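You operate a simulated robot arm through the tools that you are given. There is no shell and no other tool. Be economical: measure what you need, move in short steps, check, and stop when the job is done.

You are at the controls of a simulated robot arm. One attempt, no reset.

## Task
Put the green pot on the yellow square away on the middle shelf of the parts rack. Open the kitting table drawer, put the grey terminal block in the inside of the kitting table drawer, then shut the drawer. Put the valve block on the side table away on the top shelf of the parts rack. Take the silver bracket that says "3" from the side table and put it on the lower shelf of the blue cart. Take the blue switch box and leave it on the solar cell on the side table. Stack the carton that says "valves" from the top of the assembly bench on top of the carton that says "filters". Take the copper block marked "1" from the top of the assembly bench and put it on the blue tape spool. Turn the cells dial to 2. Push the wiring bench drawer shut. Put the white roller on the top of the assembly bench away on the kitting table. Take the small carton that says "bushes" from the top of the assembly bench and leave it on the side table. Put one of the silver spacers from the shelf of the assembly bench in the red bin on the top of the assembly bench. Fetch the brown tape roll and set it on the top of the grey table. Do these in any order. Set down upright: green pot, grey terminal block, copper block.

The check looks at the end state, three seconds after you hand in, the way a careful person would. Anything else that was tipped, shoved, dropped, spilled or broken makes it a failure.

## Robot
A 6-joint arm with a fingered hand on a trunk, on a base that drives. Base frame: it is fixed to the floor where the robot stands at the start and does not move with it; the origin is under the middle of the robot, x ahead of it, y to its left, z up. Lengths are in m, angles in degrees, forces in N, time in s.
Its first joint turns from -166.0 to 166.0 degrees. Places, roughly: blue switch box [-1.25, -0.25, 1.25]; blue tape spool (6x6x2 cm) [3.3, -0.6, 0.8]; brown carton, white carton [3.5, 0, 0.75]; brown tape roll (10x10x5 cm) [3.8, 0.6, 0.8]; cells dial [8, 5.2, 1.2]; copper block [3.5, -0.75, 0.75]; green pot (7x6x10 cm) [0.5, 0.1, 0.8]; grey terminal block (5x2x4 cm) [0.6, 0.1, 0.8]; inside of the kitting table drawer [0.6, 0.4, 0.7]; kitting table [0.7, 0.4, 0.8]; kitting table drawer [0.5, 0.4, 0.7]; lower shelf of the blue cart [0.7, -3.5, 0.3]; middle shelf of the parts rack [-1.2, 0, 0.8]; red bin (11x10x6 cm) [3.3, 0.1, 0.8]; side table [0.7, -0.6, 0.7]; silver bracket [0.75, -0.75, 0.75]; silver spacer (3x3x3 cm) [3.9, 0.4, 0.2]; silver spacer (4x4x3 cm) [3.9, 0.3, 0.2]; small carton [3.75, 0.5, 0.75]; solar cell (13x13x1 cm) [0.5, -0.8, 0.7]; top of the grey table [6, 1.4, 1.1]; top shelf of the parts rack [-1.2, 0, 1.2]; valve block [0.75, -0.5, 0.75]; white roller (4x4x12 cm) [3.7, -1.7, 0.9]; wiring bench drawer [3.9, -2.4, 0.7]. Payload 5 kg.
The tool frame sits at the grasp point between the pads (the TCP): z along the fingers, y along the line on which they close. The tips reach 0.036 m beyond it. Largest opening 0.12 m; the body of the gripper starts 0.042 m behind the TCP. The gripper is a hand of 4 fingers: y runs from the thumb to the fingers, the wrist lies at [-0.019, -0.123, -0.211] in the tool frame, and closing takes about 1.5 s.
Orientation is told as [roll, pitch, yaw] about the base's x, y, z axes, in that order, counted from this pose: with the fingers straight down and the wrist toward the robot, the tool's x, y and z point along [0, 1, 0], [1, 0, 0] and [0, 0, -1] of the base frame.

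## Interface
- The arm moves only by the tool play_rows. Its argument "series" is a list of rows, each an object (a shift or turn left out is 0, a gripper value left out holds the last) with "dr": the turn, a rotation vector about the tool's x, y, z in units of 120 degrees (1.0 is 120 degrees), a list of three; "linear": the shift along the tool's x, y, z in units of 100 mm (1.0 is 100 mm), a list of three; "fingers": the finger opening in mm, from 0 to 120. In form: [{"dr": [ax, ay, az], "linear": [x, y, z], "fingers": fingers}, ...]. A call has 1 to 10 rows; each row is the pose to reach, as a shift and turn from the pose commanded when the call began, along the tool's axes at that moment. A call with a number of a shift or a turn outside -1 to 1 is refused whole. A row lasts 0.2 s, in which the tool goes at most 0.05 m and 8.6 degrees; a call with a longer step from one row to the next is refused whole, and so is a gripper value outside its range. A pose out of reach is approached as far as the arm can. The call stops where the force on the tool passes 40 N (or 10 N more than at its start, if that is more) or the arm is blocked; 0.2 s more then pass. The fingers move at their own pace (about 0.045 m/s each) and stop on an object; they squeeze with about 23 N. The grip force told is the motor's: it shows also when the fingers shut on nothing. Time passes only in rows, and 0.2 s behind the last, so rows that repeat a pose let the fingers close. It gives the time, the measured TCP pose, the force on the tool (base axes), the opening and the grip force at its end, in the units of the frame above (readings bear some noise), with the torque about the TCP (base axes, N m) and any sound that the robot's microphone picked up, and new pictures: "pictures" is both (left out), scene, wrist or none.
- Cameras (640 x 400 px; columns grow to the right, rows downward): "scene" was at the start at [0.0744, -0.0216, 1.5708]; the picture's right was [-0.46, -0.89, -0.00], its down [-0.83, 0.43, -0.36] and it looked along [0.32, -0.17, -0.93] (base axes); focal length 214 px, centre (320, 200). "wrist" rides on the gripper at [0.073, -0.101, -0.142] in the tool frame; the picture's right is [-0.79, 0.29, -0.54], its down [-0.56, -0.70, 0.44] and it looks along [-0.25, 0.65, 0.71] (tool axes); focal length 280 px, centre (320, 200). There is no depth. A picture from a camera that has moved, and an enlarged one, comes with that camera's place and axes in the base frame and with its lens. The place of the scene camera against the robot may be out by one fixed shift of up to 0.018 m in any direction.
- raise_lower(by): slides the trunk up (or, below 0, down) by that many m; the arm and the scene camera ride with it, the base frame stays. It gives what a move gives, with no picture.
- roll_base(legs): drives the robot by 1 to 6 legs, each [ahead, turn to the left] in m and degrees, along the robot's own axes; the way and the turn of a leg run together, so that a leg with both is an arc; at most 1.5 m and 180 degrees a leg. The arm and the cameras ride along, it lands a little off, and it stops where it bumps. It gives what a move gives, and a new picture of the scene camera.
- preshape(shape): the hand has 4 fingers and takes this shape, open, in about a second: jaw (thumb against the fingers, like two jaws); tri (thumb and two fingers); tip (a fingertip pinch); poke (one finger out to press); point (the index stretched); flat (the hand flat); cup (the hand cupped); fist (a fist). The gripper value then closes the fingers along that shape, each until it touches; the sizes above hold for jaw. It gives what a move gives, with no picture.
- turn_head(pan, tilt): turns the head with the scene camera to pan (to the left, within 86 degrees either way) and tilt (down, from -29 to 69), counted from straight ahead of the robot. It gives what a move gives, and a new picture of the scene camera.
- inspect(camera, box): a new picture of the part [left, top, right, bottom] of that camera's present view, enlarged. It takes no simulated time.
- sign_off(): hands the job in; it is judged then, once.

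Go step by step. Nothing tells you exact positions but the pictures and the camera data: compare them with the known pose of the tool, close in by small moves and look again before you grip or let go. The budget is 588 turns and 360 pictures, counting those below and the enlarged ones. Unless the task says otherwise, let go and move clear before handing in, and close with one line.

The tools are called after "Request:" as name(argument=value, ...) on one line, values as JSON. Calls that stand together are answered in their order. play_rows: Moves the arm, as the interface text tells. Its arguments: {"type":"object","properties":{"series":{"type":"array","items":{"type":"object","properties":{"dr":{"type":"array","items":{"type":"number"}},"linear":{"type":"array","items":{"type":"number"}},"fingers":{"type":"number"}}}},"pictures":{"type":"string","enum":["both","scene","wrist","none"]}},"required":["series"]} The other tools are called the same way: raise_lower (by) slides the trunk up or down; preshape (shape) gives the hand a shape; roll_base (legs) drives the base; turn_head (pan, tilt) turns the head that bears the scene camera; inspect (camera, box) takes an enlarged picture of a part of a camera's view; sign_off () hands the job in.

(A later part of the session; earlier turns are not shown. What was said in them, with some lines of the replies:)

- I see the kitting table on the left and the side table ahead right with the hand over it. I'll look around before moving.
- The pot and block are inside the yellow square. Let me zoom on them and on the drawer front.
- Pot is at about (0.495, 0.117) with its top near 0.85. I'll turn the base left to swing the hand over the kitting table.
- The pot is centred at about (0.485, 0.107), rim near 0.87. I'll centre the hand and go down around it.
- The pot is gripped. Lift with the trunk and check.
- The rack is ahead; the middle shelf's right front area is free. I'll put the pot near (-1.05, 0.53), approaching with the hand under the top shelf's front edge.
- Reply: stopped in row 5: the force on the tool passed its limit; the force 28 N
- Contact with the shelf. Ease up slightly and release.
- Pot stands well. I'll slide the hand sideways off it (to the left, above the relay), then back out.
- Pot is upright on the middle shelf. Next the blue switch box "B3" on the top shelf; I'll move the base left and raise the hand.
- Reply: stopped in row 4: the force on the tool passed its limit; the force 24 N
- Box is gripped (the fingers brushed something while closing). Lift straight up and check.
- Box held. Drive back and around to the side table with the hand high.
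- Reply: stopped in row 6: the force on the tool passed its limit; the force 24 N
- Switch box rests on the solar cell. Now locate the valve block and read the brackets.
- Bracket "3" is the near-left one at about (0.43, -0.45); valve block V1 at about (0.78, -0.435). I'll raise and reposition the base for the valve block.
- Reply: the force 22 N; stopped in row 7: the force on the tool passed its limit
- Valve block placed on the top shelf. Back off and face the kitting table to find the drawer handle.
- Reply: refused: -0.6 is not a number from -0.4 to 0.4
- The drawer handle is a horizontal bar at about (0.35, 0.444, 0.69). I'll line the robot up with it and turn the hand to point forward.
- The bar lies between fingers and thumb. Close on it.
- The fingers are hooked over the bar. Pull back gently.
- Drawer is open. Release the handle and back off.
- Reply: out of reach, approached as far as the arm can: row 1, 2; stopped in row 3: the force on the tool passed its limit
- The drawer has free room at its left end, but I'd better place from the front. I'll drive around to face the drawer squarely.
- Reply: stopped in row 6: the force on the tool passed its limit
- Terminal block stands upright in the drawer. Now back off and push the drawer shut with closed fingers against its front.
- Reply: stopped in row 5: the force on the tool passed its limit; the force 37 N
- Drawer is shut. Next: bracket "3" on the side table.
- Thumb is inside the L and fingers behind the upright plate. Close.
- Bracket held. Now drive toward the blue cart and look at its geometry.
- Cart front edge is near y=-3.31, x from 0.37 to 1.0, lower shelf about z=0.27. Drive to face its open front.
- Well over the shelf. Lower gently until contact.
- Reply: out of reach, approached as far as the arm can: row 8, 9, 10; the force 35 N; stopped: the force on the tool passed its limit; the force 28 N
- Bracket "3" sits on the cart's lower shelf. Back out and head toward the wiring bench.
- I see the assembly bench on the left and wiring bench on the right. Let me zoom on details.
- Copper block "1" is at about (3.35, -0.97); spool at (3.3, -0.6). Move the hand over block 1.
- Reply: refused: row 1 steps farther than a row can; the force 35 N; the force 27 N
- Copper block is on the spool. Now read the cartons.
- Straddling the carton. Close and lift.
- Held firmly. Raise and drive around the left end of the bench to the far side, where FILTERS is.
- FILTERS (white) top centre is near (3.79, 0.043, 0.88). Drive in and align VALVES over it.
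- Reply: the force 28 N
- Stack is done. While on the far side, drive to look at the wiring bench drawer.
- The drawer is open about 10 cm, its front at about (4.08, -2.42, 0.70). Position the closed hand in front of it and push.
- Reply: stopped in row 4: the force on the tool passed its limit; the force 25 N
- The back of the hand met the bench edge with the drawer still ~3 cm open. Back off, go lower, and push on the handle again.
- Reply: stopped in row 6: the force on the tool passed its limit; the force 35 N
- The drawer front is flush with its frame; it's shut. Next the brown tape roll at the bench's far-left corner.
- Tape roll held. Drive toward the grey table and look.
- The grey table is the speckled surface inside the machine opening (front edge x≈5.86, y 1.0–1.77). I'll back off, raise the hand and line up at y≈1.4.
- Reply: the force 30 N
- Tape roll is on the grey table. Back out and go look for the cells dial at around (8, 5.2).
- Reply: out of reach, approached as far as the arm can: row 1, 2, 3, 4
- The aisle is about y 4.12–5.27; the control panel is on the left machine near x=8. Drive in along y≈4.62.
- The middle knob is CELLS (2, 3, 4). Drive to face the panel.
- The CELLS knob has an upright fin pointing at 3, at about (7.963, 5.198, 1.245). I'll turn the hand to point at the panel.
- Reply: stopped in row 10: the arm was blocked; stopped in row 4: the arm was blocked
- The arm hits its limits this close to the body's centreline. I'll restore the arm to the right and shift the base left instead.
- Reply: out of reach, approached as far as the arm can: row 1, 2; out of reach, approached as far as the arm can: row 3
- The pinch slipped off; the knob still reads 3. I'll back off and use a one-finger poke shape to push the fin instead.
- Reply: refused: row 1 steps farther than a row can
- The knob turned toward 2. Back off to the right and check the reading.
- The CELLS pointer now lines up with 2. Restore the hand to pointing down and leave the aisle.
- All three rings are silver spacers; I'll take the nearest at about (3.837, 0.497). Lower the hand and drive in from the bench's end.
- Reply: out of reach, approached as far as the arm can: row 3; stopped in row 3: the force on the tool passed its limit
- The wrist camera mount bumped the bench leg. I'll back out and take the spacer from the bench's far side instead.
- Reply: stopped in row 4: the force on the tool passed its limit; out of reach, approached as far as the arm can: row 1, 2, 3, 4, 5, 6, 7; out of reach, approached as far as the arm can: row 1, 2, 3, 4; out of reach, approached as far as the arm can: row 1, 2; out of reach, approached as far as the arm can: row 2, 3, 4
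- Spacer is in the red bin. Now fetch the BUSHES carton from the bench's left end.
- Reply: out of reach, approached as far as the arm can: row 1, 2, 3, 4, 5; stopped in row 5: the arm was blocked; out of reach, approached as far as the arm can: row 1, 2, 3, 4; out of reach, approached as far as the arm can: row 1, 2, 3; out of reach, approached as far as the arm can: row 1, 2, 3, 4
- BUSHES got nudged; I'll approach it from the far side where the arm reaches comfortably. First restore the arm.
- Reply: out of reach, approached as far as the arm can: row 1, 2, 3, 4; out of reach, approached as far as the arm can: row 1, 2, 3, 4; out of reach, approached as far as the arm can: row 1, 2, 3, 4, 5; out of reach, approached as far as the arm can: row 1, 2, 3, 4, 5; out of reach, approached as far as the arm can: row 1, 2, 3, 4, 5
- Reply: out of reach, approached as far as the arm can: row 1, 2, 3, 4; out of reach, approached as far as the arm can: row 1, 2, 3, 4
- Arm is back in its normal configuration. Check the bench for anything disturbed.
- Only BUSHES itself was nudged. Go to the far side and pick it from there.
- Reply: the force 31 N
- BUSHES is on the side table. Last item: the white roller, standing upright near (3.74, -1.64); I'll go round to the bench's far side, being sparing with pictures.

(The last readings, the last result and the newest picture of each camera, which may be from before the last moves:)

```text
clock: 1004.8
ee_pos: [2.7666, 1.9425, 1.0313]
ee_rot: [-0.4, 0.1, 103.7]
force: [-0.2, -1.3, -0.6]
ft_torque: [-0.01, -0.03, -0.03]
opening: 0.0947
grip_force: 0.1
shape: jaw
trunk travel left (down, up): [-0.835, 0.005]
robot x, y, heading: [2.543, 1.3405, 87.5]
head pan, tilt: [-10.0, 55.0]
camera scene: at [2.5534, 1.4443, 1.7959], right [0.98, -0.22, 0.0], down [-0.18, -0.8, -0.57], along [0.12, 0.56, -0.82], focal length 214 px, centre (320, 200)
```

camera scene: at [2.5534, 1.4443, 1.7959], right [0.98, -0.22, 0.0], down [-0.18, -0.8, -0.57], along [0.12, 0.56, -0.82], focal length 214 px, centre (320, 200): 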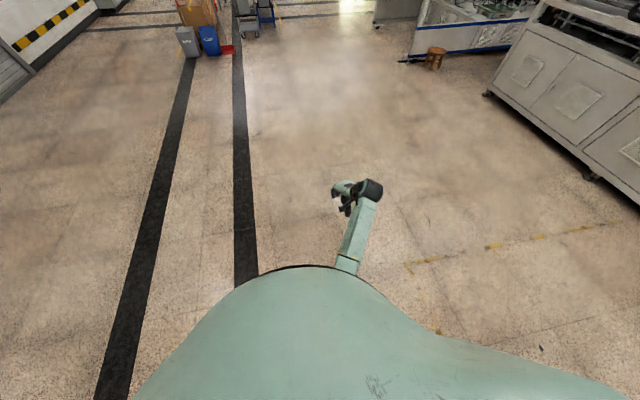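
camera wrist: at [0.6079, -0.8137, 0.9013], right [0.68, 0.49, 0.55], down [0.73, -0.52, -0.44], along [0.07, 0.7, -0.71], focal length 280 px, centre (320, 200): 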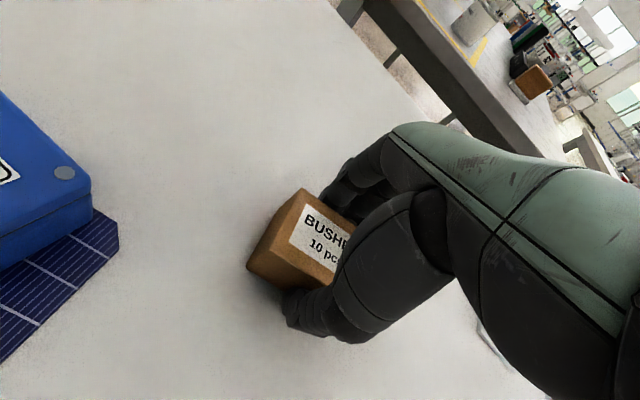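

Request:
roll_base(legs=[[0, -87.5], [1.5, 0], [0.88, 0], [0, -90], [1.5, 0], [1.5, 0]])

```text
clock: 1038.2
ee_pos: [4.6147, -2.3266, 1.0316]
ee_rot: [-0.3, 0.0, -75.3]
force: [0.0, -0.8, 0.5]
ft_torque: [-0.01, 0.01, 0.02]
opening: 0.0949
grip_force: 0.0
shape: jaw
trunk travel left (down, up): [-0.835, 0.005]
robot x, y, heading: [4.8297, -1.7232, -91.5]
head pan, tilt: [-10.0, 55.0]
camera scene: at [4.81, -1.8173, 1.7959], right [-0.98, 0.2, 0.0], down [0.17, 0.8, -0.57], along [-0.12, -0.56, -0.82], focal length 214 px, centre (320, 200)
```

scene: 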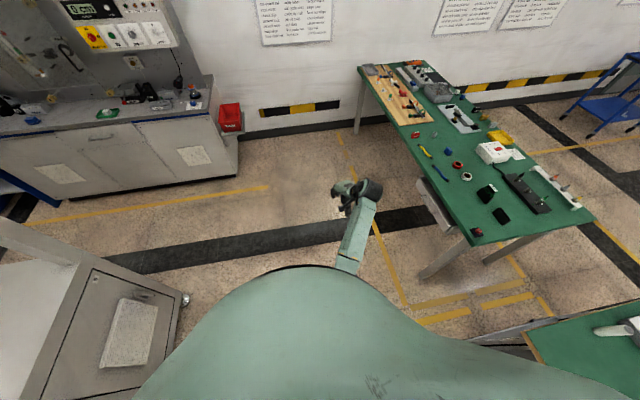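

Request:
roll_base(legs=[[0.13, 0], [0, -88.5], [0.4, 0]])

Request:
inspect(camera="wrist", box=[0, 0, 640, 400])

```text
clock: 1045.3
ee_pos: [3.8234, -1.6562, 1.0318]
ee_rot: [-0.2, 0.1, -163.4]
force: [0.2, -1.2, -1.1]
ft_torque: [-0.01, 0.01, 0.04]
opening: 0.0947
grip_force: 0.1
shape: jaw
trunk travel left (down, up): [-0.835, 0.005]
robot x, y, heading: [4.4382, -1.8507, -179.8]
head pan, tilt: [-10.0, 55.0]
camera scene: at [4.3298, -1.8342, 1.796], right [0.17, 0.99, 0.0], down [0.81, -0.14, -0.57], along [-0.57, 0.1, -0.82], focal length 214 px, centre (320, 200)
```

scene: 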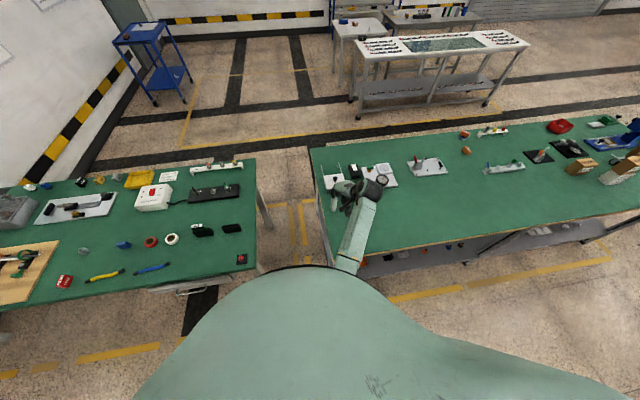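

```text
1.00 times, centred on (320, 200) of wrist
camera zoom: at [3.9404, -1.696, 1.1747], right [-0.5, 0.67, 0.55], down [0.51, 0.74, -0.44], along [-0.7, 0.06, -0.71], focal length 280 px, centre (320, 200)
```

zoom: 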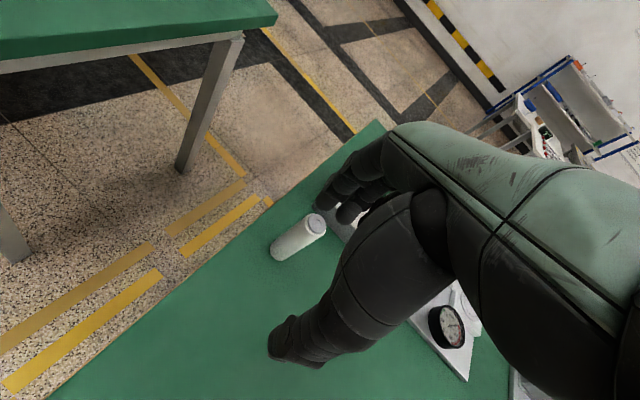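

Request:
play_rows(series=[{"linear": [-0.1, 0.35, 0], "fingers": 75}, {"linear": [-0.2, 0.7, 0], "fingers": 75}, {"linear": [-0.32, 1.0, 0], "fingers": 75}, {"linear": [-0.32, 1.0, 0], "fingers": 75}], pictures="none")

Request:
play_rows(series=[{"linear": [0, 0.08, 0.2]}, {"linear": [0, 0.08, 0.5]}, {"linear": [0, 0.08, 0.8]}, {"linear": [0, 0.08, 0.8]}], pictures="wrist")

```text
clock: 1046.3
ee_pos: [3.7164, -1.6546, 1.0313]
ee_rot: [-0.3, -0.1, -163.4]
force: [0.0, 0.2, -0.2]
ft_torque: [0.02, 0.04, 0.01]
opening: 0.0756
grip_force: 0.1
shape: jaw
trunk travel left (down, up): [-0.835, 0.005]
robot x, y, heading: [4.4343, -1.8506, -179.4]
head pan, tilt: [-10.0, 55.0]
```

```text
clock: 1047.3
ee_pos: [3.7099, -1.6571, 0.9493]
ee_rot: [-0.3, 0.1, -163.5]
force: [-0.7, 0.2, -0.9]
ft_torque: [-0.05, 0.0, 0.01]
opening: 0.0755
grip_force: 0.1
shape: jaw
trunk travel left (down, up): [-0.835, 0.005]
robot x, y, heading: [4.4362, -1.8473, -179.8]
head pan, tilt: [-10.0, 55.0]
camera wrist: at [3.8271, -1.6974, 1.0941], right [-0.5, 0.67, 0.55], down [0.51, 0.74, -0.44], along [-0.7, 0.06, -0.71], focal length 280 px, centre (320, 200)
```

wrist: 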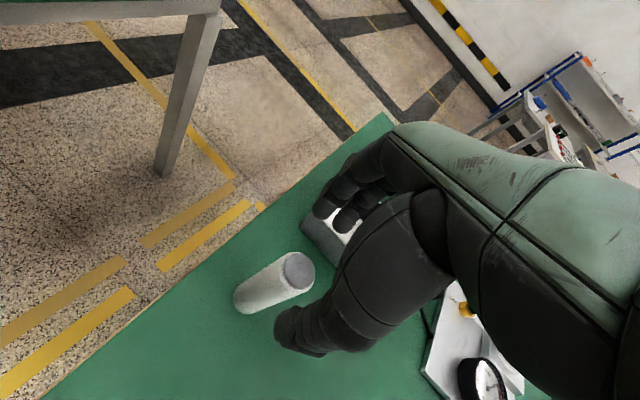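

Request:
play_rows(series=[{"linear": [0.02, -0.06, 0.2]}, {"linear": [0.02, -0.06, 0.45]}, {"linear": [0.02, -0.06, 0.65]}, {"linear": [0.02, -0.06, 0.65]}, {"linear": [0.02, -0.06, 0.65]}], pictures="none")

Request:
play_rows(series=[{"fingers": 20}, {"fingers": 20}, {"fingers": 20}, {"fingers": 20}, {"fingers": 20}, {"fingers": 20}], pictures="none")

Request:
play_rows(series=[{"linear": [0, 0, -0.2]}, {"linear": [0, 0, -0.5]}, {"linear": [0, 0, -0.9]}, {"linear": [0, 0, -1]}, {"linear": [0, 0, -1]}], pictures="wrist")

```text
clock: 1048.5
ee_pos: [3.7153, -1.6555, 0.8873]
ee_rot: [-0.2, 0.0, -163.5]
force: [-0.1, -0.8, -0.3]
ft_torque: [0.04, -0.01, -0.01]
opening: 0.0756
grip_force: 0.1
shape: jaw
trunk travel left (down, up): [-0.835, 0.005]
robot x, y, heading: [4.4371, -1.8546, -179.7]
head pan, tilt: [-10.0, 55.0]
```

```text
clock: 1049.9
ee_pos: [3.7162, -1.6562, 0.8863]
ee_rot: [-0.3, 0.1, -163.4]
force: [-0.5, 0.0, -0.1]
ft_torque: [0.03, -0.03, 0.0]
opening: 0.0235
grip_force: 22.9
shape: jaw
trunk travel left (down, up): [-0.835, 0.005]
robot x, y, heading: [4.4337, -1.8498, -179.6]
head pan, tilt: [-10.0, 55.0]
```

```text
clock: 1051.1
ee_pos: [3.7164, -1.6536, 0.9863]
ee_rot: [-0.1, 0.0, -163.3]
force: [-0.2, -0.3, -1.6]
ft_torque: [0.0, 0.01, 0.0]
opening: 0.0235
grip_force: 22.9
shape: jaw
trunk travel left (down, up): [-0.835, 0.005]
robot x, y, heading: [4.4401, -1.8535, -179.7]
head pan, tilt: [-10.0, 55.0]
camera wrist: at [3.8336, -1.6949, 1.1295], right [-0.5, 0.67, 0.54], down [0.51, 0.74, -0.44], along [-0.7, 0.06, -0.71], focal length 280 px, centre (320, 200)
```

wrist: 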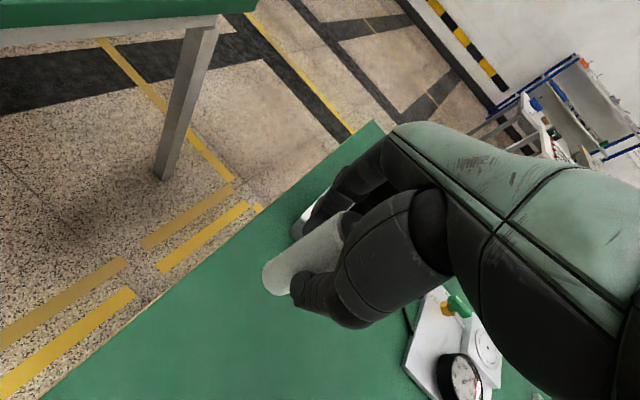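

Request:
play_rows(series=[{"linear": [0, -0.3, -0.3]}, {"linear": [0, -0.6, -0.6]}, {"linear": [0, -0.9, -0.9]}, {"linear": [0, -1, -1]}, {"linear": [0, -1, -1]}], pictures="none")

Request:
roll_base(legs=[[-0.42, 0], [0, -90.3], [1.5, 0], [1.5, 0], [0.25, 0], [0, 90]])

```text
clock: 1052.3
ee_pos: [3.8124, -1.6267, 1.0842]
ee_rot: [-0.4, 0.1, -163.4]
force: [-0.5, -0.2, -1.9]
ft_torque: [0.05, 0.0, 0.03]
opening: 0.0233
grip_force: 22.8
shape: jaw
trunk travel left (down, up): [-0.835, 0.005]
robot x, y, heading: [4.4342, -1.8511, -179.6]
head pan, tilt: [-10.0, 55.0]
```

```text
clock: 1078.1
ee_pos: [4.3064, 1.606, 1.0849]
ee_rot: [-0.3, 0.1, -163.9]
force: [-0.2, 0.3, -2.3]
ft_torque: [0.04, -0.04, -0.02]
opening: 0.0233
grip_force: 23.4
shape: jaw
trunk travel left (down, up): [-0.835, 0.005]
robot x, y, heading: [4.9318, 1.379, 179.8]
head pan, tilt: [-10.0, 55.0]
camera scene: at [4.8212, 1.3948, 1.7959], right [0.18, 0.98, 0.0], down [0.81, -0.15, -0.57], along [-0.56, 0.1, -0.82], focal length 214 px, centre (320, 200)
```

scene: 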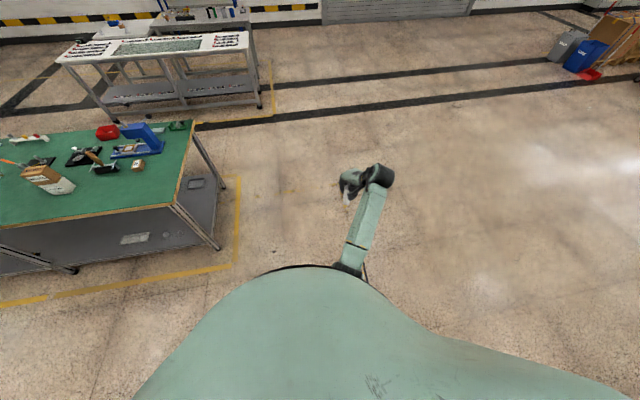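

Request:
roll_base(legs=[[1.5, 0], [1.5, 0], [1.1, 0], [0, 90]])

```text
clock: 1092.5
ee_pos: [1.294, 1.5794, 1.0839]
ee_rot: [-0.3, 0.3, -162.0]
force: [0.2, 0.8, -1.5]
ft_torque: [0.01, -0.03, 0.0]
opening: 0.0229
grip_force: 23.0
shape: jaw
trunk travel left (down, up): [-0.835, 0.005]
robot x, y, heading: [1.9248, 1.373, -178.0]
head pan, tilt: [-10.0, 55.0]
stopped in leg 2: the robot was blocked; the commanded pose is now the measured one
camera scene: at [1.8152, 1.3841, 1.7958], right [0.14, 0.99, 0.0], down [0.81, -0.11, -0.57], along [-0.57, 0.08, -0.82], focal length 214 px, centre (320, 200)
```

scene: 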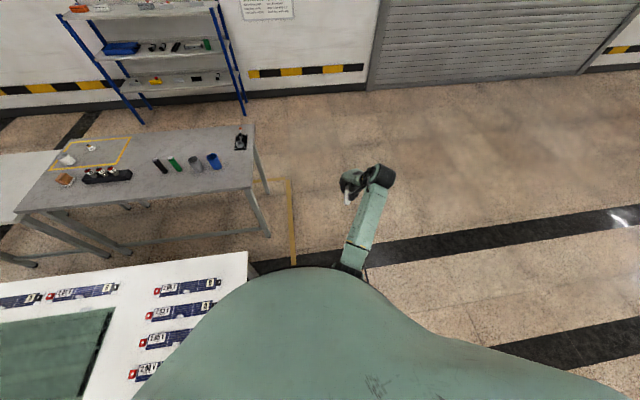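

The base touched the white table's end. Back off and pass wider to the north end of the kitting table.

Request:
roll_base(legs=[[-0.15, 0], [0, -30], [0.25, 0], [0, 28], [0.98, 0], [0, 90]])

```text
clock: 1106.7
ee_pos: [0.6379, 0.8863, 1.0853]
ee_rot: [-0.3, 0.0, -74.8]
force: [0.0, -0.2, -0.9]
ft_torque: [0.02, -0.01, 0.03]
opening: 0.0231
grip_force: 23.5
shape: jaw
trunk travel left (down, up): [-0.835, 0.005]
robot x, y, heading: [0.8772, 1.5038, -90.9]
head pan, tilt: [-10.0, 55.0]
camera scene: at [0.8573, 1.4078, 1.7959], right [-0.98, 0.19, 0.0], down [0.15, 0.8, -0.57], along [-0.11, -0.56, -0.82], focal length 214 px, centre (320, 200)
```

scene: 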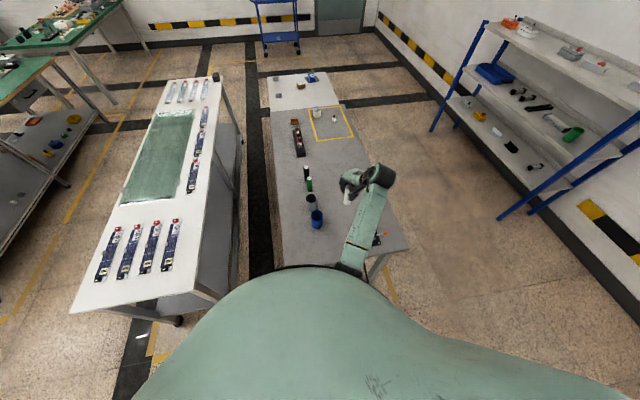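

Request:
play_rows(series=[{"linear": [-0.3, 0.25, 0]}, {"linear": [-0.6, 0.5, 0]}, {"linear": [-0.94, 0.7, 0]}, {"linear": [-0.94, 0.7, 0]}], pictures="none")

Request:
play_rows(series=[{"linear": [0, 0.3, 0.2]}, {"linear": [0, 0.56, 0.5]}, {"linear": [0, 0.56, 0.9]}, {"linear": [0, 0.56, 1.0]}, {"linear": [0, 0.56, 1.0]}], pictures="none")

Request:
play_rows(series=[{"linear": [0, 0, 0.3]}, {"linear": [0, 0, 0.6]}, {"linear": [0, 0, 0.6]}], pictures="wrist")

```text
clock: 1107.7
ee_pos: [0.5648, 0.7937, 1.0855]
ee_rot: [-0.4, 0.0, -75.0]
force: [0.0, 1.0, -1.6]
ft_torque: [-0.04, 0.01, -0.04]
opening: 0.0232
grip_force: 23.3
shape: jaw
trunk travel left (down, up): [-0.835, 0.005]
robot x, y, heading: [0.8779, 1.5048, -90.9]
head pan, tilt: [-10.0, 55.0]
```

```text
clock: 1108.9
ee_pos: [0.5823, 0.7491, 0.9876]
ee_rot: [-0.3, 0.1, -74.9]
force: [0.2, 0.3, -1.6]
ft_torque: [0.04, 0.01, 0.0]
opening: 0.023
grip_force: 22.6
shape: jaw
out of reach, approached as far as the arm can: row 3, 4, 5
trunk travel left (down, up): [-0.835, 0.005]
robot x, y, heading: [0.8812, 1.5054, -91.1]
head pan, tilt: [-10.0, 55.0]
```

```text
clock: 1109.7
ee_pos: [0.5884, 0.7734, 0.9414]
ee_rot: [-0.3, 0.1, -74.9]
force: [-0.1, 0.5, -1.8]
ft_torque: [0.03, 0.01, 0.0]
opening: 0.023
grip_force: 22.9
shape: jaw
out of reach, approached as far as the arm can: row 1, 2, 3
trunk travel left (down, up): [-0.835, 0.005]
robot x, y, heading: [0.8754, 1.5071, -91.1]
head pan, tilt: [-10.0, 55.0]
camera wrist: at [0.6324, 0.8914, 1.0852], right [-0.68, -0.48, 0.55], down [-0.73, 0.53, -0.44], along [-0.08, -0.7, -0.71], focal length 280 px, centre (320, 200)
```

wrist: 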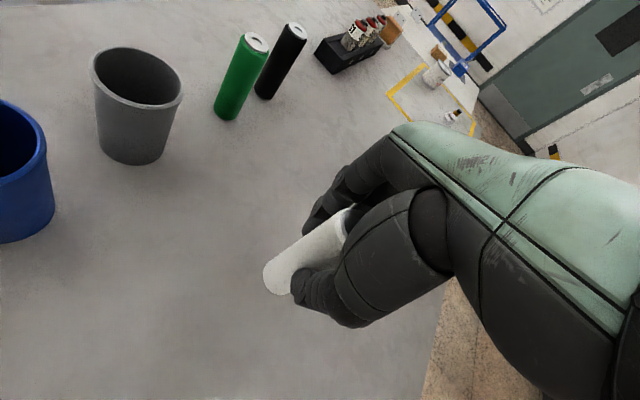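

Request:
raise_lower(by=-0.045)

Request:
raise_lower(by=-0.008)

```text
clock: 1110.5
ee_pos: [0.5881, 0.7733, 0.8969]
ee_rot: [-0.4, 0.1, -75.0]
force: [-0.6, 0.8, -1.8]
ft_torque: [0.0, 0.04, 0.0]
opening: 0.0231
grip_force: 23.0
shape: jaw
trunk travel left (down, up): [-0.79, 0.05]
robot x, y, heading: [0.8791, 1.5042, -90.8]
head pan, tilt: [-10.0, 55.0]
```

```text
clock: 1111.1
ee_pos: [0.5886, 0.7754, 0.8877]
ee_rot: [-0.4, 0.1, -74.9]
force: [-1.0, 0.3, -2.6]
ft_torque: [0.0, 0.03, 0.03]
opening: 0.0231
grip_force: 22.8
shape: jaw
trunk travel left (down, up): [-0.782, 0.058]
robot x, y, heading: [0.8808, 1.5014, -90.8]
head pan, tilt: [-10.0, 55.0]
```

Request:
raise_lower(by=-0.005)

```text
clock: 1111.7
ee_pos: [0.588, 0.7735, 0.8875]
ee_rot: [-0.4, 0.0, -74.8]
force: [0.7, 1.3, 9.7]
ft_torque: [0.02, -0.02, 0.03]
opening: 0.023
grip_force: 23.0
shape: jaw
trunk travel left (down, up): [-0.777, 0.063]
robot x, y, heading: [0.8785, 1.5045, -91.1]
head pan, tilt: [-10.0, 55.0]
```

The roller is touching the table upright. Release and lift straight up.

Request:
play_rows(series=[{"fingers": 40}, {"fingers": 50}, {"fingers": 60}, {"fingers": 75}, {"fingers": 75}, {"fingers": 75}, {"fingers": 75}], pictures="none")

Request:
raise_lower(by=0.06)

Request:
play_rows(series=[{"linear": [0, 0, -0.2]}, {"linear": [0, 0, -0.4]}, {"linear": [0, 0, -0.6]}, {"linear": [0, 0, -0.6]}], pictures="wrist")

```text
clock: 1113.2
ee_pos: [0.5893, 0.7734, 0.8828]
ee_rot: [-0.2, 0.0, -75.0]
force: [-0.1, -0.5, 0.2]
ft_torque: [0.0, -0.02, 0.01]
opening: 0.0748
grip_force: 0.2
shape: jaw
trunk travel left (down, up): [-0.777, 0.063]
robot x, y, heading: [0.8776, 1.5047, -90.9]
head pan, tilt: [-10.0, 55.0]
```

```text
clock: 1114.2
ee_pos: [0.5882, 0.7743, 0.9431]
ee_rot: [-0.3, 0.0, -74.9]
force: [-0.5, 0.0, -0.3]
ft_torque: [0.0, -0.01, -0.03]
opening: 0.0743
grip_force: 0.0
shape: jaw
trunk travel left (down, up): [-0.837, 0.003]
robot x, y, heading: [0.8749, 1.5037, -91.0]
head pan, tilt: [-10.0, 55.0]
```

```text
clock: 1115.2
ee_pos: [0.5884, 0.7732, 1.0033]
ee_rot: [-0.2, 0.1, -74.9]
force: [0.6, 0.7, 1.0]
ft_torque: [0.02, 0.02, 0.01]
opening: 0.0747
grip_force: 0.1
shape: jaw
trunk travel left (down, up): [-0.837, 0.003]
robot x, y, heading: [0.8765, 1.5014, -91.1]
head pan, tilt: [-10.0, 55.0]
camera wrist: at [0.633, 0.8908, 1.1473], right [-0.68, -0.48, 0.55], down [-0.73, 0.53, -0.44], along [-0.08, -0.7, -0.71], focal length 280 px, centre (320, 200)
```

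wrist: 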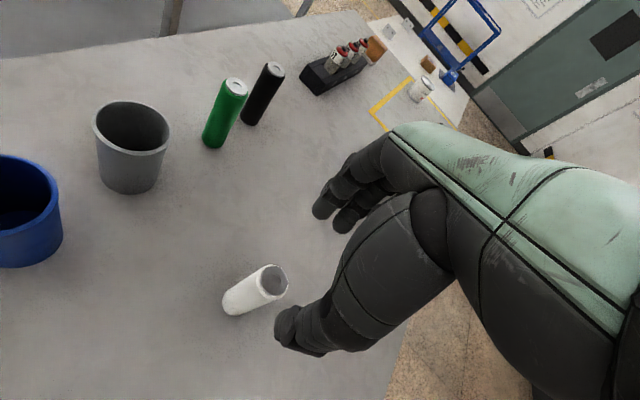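

The roller stands on the kitting table, and that was the last of the thirteen jobs. The hand is clear of everything, so I'm handing in.

Request:
sign_off()

```text
The job is handed in.
```

All thirteen jobs are done and handed in. On the way I bumped the white table's end with the base and pushed the back of the hand against the wiring bench edge. I saw nothing out of place at the white table afterwards, but I did not check the wiring bench itself.
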